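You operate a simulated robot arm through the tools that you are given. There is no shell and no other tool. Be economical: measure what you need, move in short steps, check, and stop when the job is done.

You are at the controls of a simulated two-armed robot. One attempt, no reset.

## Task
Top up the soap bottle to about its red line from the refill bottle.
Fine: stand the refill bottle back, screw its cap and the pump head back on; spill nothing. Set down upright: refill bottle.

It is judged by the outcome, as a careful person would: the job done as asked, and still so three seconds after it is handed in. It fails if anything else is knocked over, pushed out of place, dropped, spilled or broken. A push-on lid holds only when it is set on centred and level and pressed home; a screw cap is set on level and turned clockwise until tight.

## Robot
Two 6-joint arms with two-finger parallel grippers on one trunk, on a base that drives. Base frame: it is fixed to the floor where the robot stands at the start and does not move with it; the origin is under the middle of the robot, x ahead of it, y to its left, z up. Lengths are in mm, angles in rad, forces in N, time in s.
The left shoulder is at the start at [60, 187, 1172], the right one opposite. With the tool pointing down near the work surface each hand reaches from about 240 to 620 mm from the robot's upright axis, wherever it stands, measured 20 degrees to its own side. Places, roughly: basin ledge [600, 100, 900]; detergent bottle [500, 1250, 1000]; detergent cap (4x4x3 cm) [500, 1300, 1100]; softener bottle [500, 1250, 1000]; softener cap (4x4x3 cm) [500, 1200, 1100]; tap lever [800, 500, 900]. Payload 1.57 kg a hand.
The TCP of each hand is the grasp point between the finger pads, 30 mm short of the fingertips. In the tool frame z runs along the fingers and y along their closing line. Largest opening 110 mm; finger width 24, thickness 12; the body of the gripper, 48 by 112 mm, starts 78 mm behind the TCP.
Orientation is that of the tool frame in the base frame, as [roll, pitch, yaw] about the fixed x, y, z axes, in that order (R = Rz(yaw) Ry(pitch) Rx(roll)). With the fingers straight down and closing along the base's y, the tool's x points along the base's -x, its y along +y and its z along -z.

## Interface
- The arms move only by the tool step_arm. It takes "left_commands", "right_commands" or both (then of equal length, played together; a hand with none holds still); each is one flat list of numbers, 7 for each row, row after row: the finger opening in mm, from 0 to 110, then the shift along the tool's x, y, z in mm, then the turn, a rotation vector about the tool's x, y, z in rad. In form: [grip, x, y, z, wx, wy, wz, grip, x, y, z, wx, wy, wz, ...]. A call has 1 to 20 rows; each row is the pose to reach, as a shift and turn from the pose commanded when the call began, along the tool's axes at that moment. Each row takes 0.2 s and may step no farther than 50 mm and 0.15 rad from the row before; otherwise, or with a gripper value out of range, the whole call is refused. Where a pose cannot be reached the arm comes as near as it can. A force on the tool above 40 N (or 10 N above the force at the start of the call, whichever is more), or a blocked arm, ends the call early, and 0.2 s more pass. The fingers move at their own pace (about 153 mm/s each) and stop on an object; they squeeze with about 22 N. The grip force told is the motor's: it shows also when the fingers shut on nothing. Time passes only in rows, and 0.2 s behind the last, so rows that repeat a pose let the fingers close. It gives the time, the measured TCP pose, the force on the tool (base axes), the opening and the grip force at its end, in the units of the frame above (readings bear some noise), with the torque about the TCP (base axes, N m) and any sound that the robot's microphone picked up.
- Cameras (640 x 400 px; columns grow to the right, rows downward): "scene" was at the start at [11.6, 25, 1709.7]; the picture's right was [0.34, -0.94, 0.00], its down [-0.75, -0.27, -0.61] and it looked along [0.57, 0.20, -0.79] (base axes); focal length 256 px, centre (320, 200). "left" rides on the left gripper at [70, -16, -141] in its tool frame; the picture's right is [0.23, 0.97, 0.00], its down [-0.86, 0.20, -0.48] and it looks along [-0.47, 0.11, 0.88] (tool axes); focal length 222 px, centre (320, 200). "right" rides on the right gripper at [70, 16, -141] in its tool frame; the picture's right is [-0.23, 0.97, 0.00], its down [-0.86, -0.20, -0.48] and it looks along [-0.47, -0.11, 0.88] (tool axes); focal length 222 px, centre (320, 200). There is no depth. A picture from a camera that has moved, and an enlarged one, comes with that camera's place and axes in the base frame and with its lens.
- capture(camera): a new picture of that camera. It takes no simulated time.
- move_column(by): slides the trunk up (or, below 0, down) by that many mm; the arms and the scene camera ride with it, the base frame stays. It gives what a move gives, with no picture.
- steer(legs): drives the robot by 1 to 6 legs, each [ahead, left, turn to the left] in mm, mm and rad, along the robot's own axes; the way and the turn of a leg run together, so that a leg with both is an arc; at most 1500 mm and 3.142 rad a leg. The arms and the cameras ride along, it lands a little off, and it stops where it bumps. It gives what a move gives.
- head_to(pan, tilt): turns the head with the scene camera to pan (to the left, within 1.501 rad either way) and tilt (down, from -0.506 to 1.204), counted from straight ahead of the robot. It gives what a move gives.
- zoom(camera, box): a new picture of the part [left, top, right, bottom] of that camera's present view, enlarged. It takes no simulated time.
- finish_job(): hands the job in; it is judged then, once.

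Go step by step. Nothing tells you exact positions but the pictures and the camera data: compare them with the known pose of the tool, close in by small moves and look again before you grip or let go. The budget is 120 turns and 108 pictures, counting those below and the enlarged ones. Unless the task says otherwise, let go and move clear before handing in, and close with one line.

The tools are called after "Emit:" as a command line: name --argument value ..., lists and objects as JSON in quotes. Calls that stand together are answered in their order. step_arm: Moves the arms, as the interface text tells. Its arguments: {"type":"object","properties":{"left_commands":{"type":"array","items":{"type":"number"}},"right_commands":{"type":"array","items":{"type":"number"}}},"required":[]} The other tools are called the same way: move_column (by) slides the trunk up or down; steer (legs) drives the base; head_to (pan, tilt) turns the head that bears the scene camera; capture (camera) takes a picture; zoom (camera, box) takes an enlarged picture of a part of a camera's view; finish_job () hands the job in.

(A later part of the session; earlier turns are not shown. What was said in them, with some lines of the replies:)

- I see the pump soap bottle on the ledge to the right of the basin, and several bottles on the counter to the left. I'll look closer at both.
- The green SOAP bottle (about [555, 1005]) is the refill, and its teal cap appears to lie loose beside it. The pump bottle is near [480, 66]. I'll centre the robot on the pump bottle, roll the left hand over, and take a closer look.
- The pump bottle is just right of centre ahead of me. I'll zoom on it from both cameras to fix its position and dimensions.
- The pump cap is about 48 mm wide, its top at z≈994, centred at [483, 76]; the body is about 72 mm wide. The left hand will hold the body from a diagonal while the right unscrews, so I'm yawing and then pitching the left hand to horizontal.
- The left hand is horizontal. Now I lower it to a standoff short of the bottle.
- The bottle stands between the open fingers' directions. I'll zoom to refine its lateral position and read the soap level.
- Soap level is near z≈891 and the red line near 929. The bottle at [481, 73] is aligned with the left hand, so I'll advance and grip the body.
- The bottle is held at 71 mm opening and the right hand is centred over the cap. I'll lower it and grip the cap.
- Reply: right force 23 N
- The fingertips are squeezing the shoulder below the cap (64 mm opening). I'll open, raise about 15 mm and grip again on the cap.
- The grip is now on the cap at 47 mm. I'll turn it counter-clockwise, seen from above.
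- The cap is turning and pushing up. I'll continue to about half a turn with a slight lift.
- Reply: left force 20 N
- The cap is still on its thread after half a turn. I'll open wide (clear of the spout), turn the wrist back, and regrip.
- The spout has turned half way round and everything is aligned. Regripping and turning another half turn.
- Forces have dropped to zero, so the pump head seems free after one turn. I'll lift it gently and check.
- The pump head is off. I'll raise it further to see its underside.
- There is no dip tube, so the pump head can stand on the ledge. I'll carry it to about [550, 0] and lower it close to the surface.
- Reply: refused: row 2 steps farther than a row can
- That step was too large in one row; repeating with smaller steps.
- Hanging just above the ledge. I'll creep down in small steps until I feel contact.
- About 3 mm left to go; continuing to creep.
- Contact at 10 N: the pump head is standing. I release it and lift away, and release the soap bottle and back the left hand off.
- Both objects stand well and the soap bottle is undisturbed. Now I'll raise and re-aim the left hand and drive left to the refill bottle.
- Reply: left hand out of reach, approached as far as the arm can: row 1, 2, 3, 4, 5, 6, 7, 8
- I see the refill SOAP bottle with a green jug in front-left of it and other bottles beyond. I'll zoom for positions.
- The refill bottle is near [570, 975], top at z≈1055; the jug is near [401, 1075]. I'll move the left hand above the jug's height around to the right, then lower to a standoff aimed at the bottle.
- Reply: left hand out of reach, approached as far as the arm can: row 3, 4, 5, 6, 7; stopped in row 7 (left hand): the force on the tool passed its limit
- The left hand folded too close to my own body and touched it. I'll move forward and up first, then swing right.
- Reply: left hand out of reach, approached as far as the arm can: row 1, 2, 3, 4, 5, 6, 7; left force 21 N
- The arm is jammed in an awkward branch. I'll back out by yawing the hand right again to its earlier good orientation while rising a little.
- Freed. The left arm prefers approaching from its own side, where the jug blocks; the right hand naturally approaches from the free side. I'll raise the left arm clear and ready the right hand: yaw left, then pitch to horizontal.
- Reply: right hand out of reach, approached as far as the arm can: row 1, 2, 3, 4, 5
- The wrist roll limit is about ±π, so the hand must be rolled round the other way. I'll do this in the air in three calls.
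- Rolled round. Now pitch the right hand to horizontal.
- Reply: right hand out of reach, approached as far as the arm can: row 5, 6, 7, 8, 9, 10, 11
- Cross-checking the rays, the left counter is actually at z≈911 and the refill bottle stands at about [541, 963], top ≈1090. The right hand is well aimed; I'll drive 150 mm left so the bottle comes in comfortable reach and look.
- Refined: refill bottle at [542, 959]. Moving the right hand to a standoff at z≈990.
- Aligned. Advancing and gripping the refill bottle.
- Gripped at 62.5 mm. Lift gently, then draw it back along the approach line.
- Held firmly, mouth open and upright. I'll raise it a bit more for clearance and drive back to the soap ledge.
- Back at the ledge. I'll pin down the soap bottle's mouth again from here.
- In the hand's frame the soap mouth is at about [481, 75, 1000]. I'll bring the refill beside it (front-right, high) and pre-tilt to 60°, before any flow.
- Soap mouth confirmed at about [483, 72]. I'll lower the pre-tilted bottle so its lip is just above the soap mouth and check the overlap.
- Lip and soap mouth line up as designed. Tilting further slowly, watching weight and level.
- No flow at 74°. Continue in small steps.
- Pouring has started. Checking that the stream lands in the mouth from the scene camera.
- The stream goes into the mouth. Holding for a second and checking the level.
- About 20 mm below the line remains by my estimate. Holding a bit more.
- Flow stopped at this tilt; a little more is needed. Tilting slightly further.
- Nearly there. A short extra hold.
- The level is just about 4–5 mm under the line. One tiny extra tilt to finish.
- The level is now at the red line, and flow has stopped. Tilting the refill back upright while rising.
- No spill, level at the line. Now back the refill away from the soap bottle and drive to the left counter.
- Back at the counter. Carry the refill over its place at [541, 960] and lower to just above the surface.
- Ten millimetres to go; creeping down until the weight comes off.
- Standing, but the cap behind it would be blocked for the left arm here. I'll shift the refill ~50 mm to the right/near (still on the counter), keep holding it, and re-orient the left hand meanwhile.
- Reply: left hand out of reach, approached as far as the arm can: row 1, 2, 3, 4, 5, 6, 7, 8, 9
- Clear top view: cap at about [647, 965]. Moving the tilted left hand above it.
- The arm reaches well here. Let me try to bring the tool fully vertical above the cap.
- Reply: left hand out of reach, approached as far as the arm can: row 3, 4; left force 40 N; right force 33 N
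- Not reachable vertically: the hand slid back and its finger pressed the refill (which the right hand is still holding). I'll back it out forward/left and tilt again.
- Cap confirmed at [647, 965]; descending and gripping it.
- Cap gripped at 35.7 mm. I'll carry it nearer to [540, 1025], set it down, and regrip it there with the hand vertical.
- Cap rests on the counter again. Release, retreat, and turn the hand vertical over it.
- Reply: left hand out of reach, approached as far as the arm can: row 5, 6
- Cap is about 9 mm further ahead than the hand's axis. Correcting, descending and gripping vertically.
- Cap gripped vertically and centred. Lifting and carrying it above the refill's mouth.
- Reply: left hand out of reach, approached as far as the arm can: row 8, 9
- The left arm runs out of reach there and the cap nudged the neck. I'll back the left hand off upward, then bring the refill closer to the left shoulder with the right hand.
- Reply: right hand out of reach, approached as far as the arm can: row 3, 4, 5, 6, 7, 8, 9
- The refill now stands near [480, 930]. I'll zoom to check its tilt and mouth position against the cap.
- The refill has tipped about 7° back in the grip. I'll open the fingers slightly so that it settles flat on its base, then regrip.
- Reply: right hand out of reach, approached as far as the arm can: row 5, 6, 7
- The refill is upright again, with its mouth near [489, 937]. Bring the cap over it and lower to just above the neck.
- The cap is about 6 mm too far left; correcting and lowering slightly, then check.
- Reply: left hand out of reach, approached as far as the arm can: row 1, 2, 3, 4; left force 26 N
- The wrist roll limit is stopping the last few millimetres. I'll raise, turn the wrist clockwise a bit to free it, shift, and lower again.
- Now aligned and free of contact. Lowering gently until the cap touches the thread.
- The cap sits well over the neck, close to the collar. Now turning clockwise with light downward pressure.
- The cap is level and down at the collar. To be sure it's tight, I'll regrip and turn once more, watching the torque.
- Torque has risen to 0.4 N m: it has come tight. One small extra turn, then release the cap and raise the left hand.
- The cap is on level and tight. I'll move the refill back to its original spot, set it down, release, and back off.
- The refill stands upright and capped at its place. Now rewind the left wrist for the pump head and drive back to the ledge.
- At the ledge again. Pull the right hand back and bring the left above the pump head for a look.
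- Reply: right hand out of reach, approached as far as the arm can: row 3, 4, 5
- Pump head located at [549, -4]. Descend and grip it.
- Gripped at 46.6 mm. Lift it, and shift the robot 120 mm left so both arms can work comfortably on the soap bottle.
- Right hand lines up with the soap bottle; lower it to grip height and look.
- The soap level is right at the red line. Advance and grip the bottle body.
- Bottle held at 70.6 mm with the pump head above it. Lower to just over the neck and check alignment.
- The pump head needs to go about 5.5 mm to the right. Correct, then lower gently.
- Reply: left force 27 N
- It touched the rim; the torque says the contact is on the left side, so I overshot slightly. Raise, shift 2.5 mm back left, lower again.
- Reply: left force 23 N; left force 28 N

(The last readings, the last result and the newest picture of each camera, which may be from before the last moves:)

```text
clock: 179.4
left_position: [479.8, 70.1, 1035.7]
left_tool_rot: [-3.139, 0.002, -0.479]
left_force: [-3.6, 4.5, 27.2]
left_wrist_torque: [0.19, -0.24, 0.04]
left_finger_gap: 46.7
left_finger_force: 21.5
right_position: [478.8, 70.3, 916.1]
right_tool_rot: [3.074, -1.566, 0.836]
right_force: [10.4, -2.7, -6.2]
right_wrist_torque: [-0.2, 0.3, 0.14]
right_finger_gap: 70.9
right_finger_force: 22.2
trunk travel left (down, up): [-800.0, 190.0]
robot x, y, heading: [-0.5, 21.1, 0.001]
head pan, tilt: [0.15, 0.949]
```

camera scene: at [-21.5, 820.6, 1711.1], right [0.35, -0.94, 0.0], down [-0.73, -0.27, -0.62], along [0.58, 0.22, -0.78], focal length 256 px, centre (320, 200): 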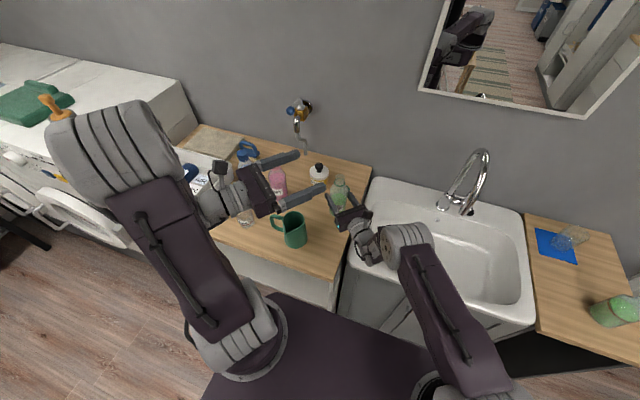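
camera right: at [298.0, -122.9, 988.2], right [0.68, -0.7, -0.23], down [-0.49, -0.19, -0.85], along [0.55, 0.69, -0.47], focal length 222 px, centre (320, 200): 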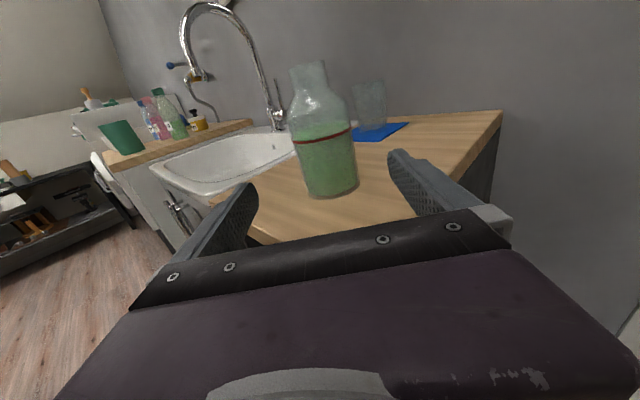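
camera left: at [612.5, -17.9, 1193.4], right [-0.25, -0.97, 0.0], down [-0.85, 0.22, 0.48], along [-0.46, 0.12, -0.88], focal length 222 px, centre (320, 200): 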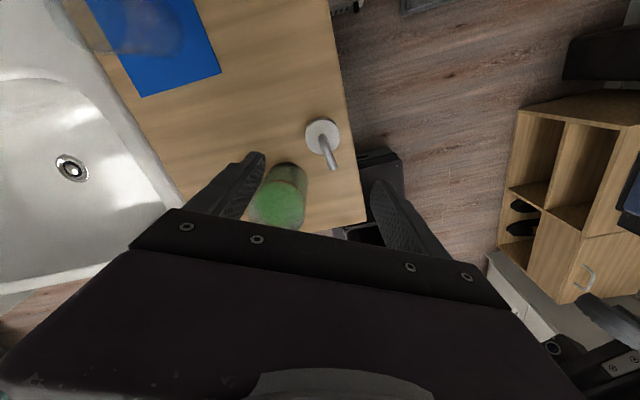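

Now the contact centroid is on the far (+x) side. Raise, shift 2 mm forward, and lower again.

Emit:
step_arm --left_commands '[30, 0, 0, -6, 0, 0, 0, 30, 2.1, -0.3, -6, 0, 0, 0, 30, 2.1, -0.3, -3, 0, 0, 0, 30, 2.1, -0.3, -1, 0, 0, 0, 30, 2.1, -0.3, 1, 0, 0, 0]'

```text
clock: 180.6
left_position: [481.8, 69.3, 1033.6]
left_tool_rot: [-3.141, 0.001, -0.478]
left_force: [-0.1, -0.3, -0.9]
left_wrist_torque: [-0.01, -0.01, 0.03]
left_finger_gap: 46.7
left_finger_force: 22.0
right_position: [479.1, 71.1, 917.8]
right_tool_rot: [-3.075, -1.566, 0.701]
right_force: [0.0, 1.7, 1.8]
right_wrist_torque: [-0.05, 0.02, -0.01]
right_finger_gap: 70.8
right_finger_force: 22.1
trunk travel left (down, up): [-800.0, 190.0]
robot x, y, heading: [-0.9, 20.5, 0.005]
head pan, tilt: [0.15, 0.949]
```

It slipped onto the neck with no force. Continuing down to the thread start.

Emit:
step_arm --left_commands '[30, 0, 0, 3, 0, 0, 0, 30, 0, 0, 6, 0, 0, 0, 30, 0, 0, 9, 0, 0, 0, 30, 0, 0, 11, 0, 0, 0]'

Emit:
step_arm --left_commands '[30, 0, 0, 1, 0, 0, 0, 30, 0, 0, 2, 0, 0, 0, 30, 0, 0, 3, 0, 0, 0]'

```text
clock: 181.6
left_position: [483.4, 70.3, 1022.3]
left_tool_rot: [-3.137, 0.002, -0.478]
left_force: [1.4, 4.7, 1.5]
left_wrist_torque: [0.12, -0.06, 0.04]
left_finger_gap: 46.6
left_finger_force: 22.2
right_position: [479.5, 69.8, 916.8]
right_tool_rot: [-3.063, -1.565, 0.69]
right_force: [-1.3, -1.7, 1.8]
right_wrist_torque: [0.23, -0.14, 0.05]
right_finger_gap: 70.8
right_finger_force: 21.9
trunk travel left (down, up): [-800.0, 190.0]
robot x, y, heading: [-0.3, 22.5, 0.003]
head pan, tilt: [0.15, 0.949]
```

```text
clock: 182.4
left_position: [483.7, 68.8, 1019.3]
left_tool_rot: [-3.14, 0.001, -0.477]
left_force: [2.3, 3.0, 0.9]
left_wrist_torque: [0.07, -0.01, 0.02]
left_finger_gap: 46.8
left_finger_force: 21.9
right_position: [479.6, 71.3, 917.4]
right_tool_rot: [-3.114, -1.565, 0.741]
right_force: [-0.8, -1.5, 3.1]
right_wrist_torque: [0.01, -0.11, 0.01]
right_finger_gap: 70.8
right_finger_force: 21.9
trunk travel left (down, up): [-800.0, 190.0]
robot x, y, heading: [-1.5, 19.4, 0.006]
head pan, tilt: [0.15, 0.949]
```

The pump head sits at the thread start. Turning clockwise with light pressure.

Emit:
step_arm --left_commands '[30, 0, 0, 1, 0, 0, 0.15, 30, 0, 0, 1, 0, 0, 0.3, 30, 0, 0, 1.5, 0, 0, 0.45, 30, 0, 0, 1.5, 0, 0, 0.6, 30, 0, 0, 2, 0, 0, 0.75, 30, 0, 0, 2, 0, 0, 0.9, 30, 0, 0, 2, 0, 0, 1.05, 30, 0, 0, 2, 0, 0, 1.2, 30, 0, 0, 2, 0, 0, 1.35, 30, 0, 0, 2.5, 0, 0, 1.5, 30, 0, 0, 2.5, 0, 0, 1.65, 30, 0, 0, 2.5, 0, 0, 1.8, 30, 0, 0, 2.5, 0, 0, 1.95, 30, 0, 0, 3, 0, 0, 2.1, 30, 0, 0, 3, 0, 0, 2.25, 30, 0, 0, 3, 0, 0, 2.4, 30, 0, 0, 3, 0, 0, 2.55, 30, 0, 0, 3, 0, 0, 2.7, 30, 0, 0, 3, 0, 0, 2.85, 30, 0, 0, 3, 0, 0, 3.0]'

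Emit:
step_arm --left_commands '[30, 0, 0, 0, 0, 0, 0.15, 30, 0, 0, 0, 0, 0, 0.3, 30, 0, 0, 0.5, 0, 0, 0.45, 30, 0, 0, 0.5, 0, 0, 0.6, 30, 0, 0, 0.5, 0, 0, 0.75, 30, 0, 0, 0.5, 0, 0, 0.9, 30, 0, 0, 1, 0, 0, 1.05, 30, 0, 0, 1, 0, 0, 1.2, 30, 0, 0, 1, 0, 0, 1.35, 30, 0, 0, 1, 0, 0, 1.5]'

Emit:
step_arm --left_commands '[30, 0, 0, 0, 0, 0, 0.15, 30, 0, 0, 0, 0, 0, 0.3, 30, 0, 0, 0, 0, 0, 0.45, 30, 0, 0, 0, 0, 0, 0.6]'

```text
clock: 186.6
left_position: [483.1, 69.9, 1016.0]
left_tool_rot: [3.139, -0.003, 2.804]
left_force: [-9.9, 21.6, 7.1]
left_wrist_torque: [0.78, 0.47, 0.09]
left_finger_gap: 46.5
left_finger_force: 21.8
right_position: [479.4, 68.6, 915.7]
right_tool_rot: [-3.106, -1.567, 0.73]
right_force: [11.1, -26.4, 0.0]
right_wrist_torque: [0.93, 0.15, -0.18]
right_finger_gap: 70.9
right_finger_force: 21.7
trunk travel left (down, up): [-800.0, 190.0]
robot x, y, heading: [-4.9, 24.6, 0.008]
head pan, tilt: [0.15, 0.949]
```

```text
clock: 188.8
left_position: [483.6, 69.4, 1013.6]
left_tool_rot: [-3.139, -0.004, 1.305]
left_force: [-2.4, 2.3, 2.1]
left_wrist_torque: [0.12, 0.07, 0.69]
left_finger_gap: 46.7
left_finger_force: 21.8
right_position: [479.5, 70.4, 917.0]
right_tool_rot: [-2.947, -1.566, 0.573]
right_force: [1.2, -3.3, -1.8]
right_wrist_torque: [0.16, 0.11, -0.66]
right_finger_gap: 71.0
right_finger_force: 22.2
trunk travel left (down, up): [-800.0, 190.0]
robot x, y, heading: [-0.4, 17.6, 0.008]
head pan, tilt: [0.15, 0.949]
```

```text
clock: 189.8
left_position: [482.4, 70.3, 1014.5]
left_tool_rot: [-3.133, -0.001, 0.702]
left_force: [-12.7, 12.1, 4.9]
left_wrist_torque: [0.43, 0.54, 0.52]
left_finger_gap: 46.4
left_finger_force: 21.8
right_position: [481.0, 69.5, 917.0]
right_tool_rot: [-3.003, -1.565, 0.626]
right_force: [12.7, -10.4, 0.5]
right_wrist_torque: [0.67, 0.54, -0.51]
right_finger_gap: 71.2
right_finger_force: 22.1
trunk travel left (down, up): [-800.0, 190.0]
robot x, y, heading: [-0.1, 20.9, 0.008]
head pan, tilt: [0.15, 0.949]
```

Torque reached 0.5–0.7 N m: the pump head is tight. Release it, raise the left hand, and check.

Emit:
step_arm --left_commands '[60, 0, 0, 0, 0, 0, 0, 90, 0, 0, 0, 0, 0, 0, 90, 0, 0, 0, 0, 0, 0, 90, 0, 0, -45, 0, 0, 0, 90, 0, 0, -90, 0, 0, 0, 90, 0, 0, -135, 0, 0, 0, 90, 0, 0, -180, 0, 0, 0]'

Emit:
zoom --camera "right" --box '[200, 0, 440, 240]'

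```text
clock: 191.4
left_position: [482.0, 68.5, 1197.6]
left_tool_rot: [-3.138, -0.001, 0.705]
left_force: [0.2, 0.2, 0.4]
left_wrist_torque: [0.0, 0.01, 0.02]
left_finger_gap: 90.1
left_finger_force: 0.0
right_position: [478.7, 71.1, 916.2]
right_tool_rot: [-3.057, -1.563, 0.683]
right_force: [-1.6, -1.7, 0.5]
right_wrist_torque: [-0.02, -0.05, -0.01]
right_finger_gap: 70.5
right_finger_force: 22.0
trunk travel left (down, up): [-800.0, 190.0]
robot x, y, heading: [-0.0, 23.3, 0.004]
head pan, tilt: [0.15, 0.949]
```

```text
1.67 times, centred on (320, 120) of right
camera zoom: at [390.4, -39.4, 987.1], right [0.68, -0.7, -0.23], down [-0.49, -0.19, -0.85], along [0.55, 0.69, -0.47], focal length 370 px, centre (320, 333)
```

zoom: 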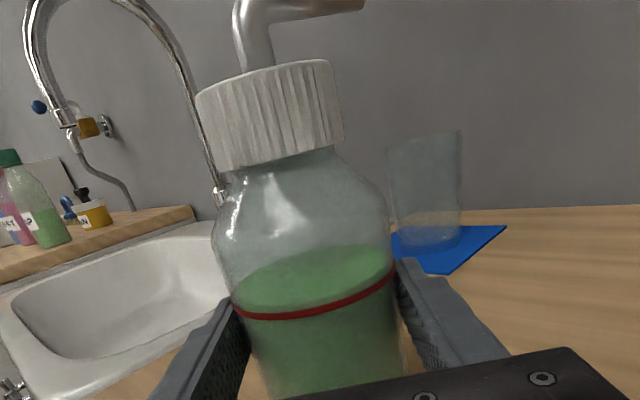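

The pump head is on level and tight, the level at the red line. Release the soap bottle and back the right hand off.

Emit:
step_arm --right_commands '[74, 0, 0, 0, 0, 0, 0, 90, 0, 0, 0, 0, 0, 0, 110, 0, 0, 0, 0, 0, 0, 110, 0, 0, 0, 0, 0, 0, 110, 0, 0, -30, 0, 0, 0, 110, 0, 0, -65, 0, 0, 0, 110, 0, 0, -100, 0, 0, 0, 110, 0, 0, -122, 0, 0, 0, 110, 40, 0, -122, 0, 0, 0, 110, 80, 0, -122, 0, 0, 0]'

Emit:
capture --camera "right"

```text
clock: 193.6
left_position: [482.5, 68.3, 1196.5]
left_tool_rot: [-3.139, -0.002, 0.706]
left_force: [0.2, -0.4, 0.6]
left_wrist_torque: [0.01, 0.03, -0.01]
left_finger_gap: 90.0
left_finger_force: 0.0
right_position: [390.8, -10.8, 997.4]
right_tool_rot: [-3.079, -1.566, 0.707]
right_force: [-0.3, 0.8, 0.4]
right_wrist_torque: [0.0, 0.0, -0.01]
right_finger_gap: 109.8
right_finger_force: 0.0
trunk travel left (down, up): [-800.0, 190.0]
robot x, y, heading: [1.0, 22.9, 0.009]
head pan, tilt: [0.15, 0.949]
```

```text
2 pictures are left
camera right: at [302.0, -120.7, 1067.3], right [0.68, -0.7, -0.23], down [-0.49, -0.19, -0.85], along [0.55, 0.69, -0.47], focal length 222 px, centre (320, 200)
```

right: 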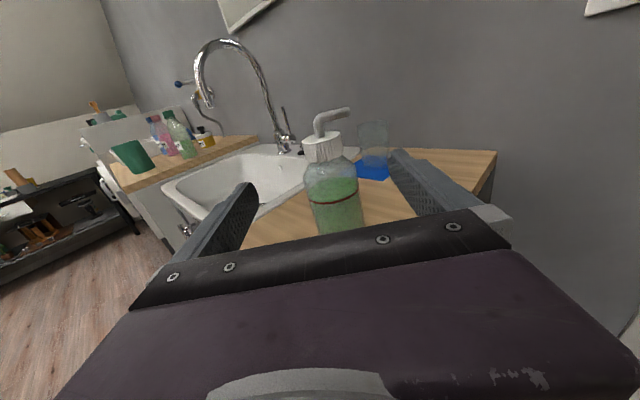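

Both hands are clear: the soap bottle stands with its pump head on, and the capped refill stands upright back on the left counter. Handing in.

Emit:
finish_job

```text
The job is handed in.
```

I filled the soap bottle to about its red line and spilled nothing. The pump head and the refill cap are both screwed on tight, and the refill bottle stands upright back in its place.
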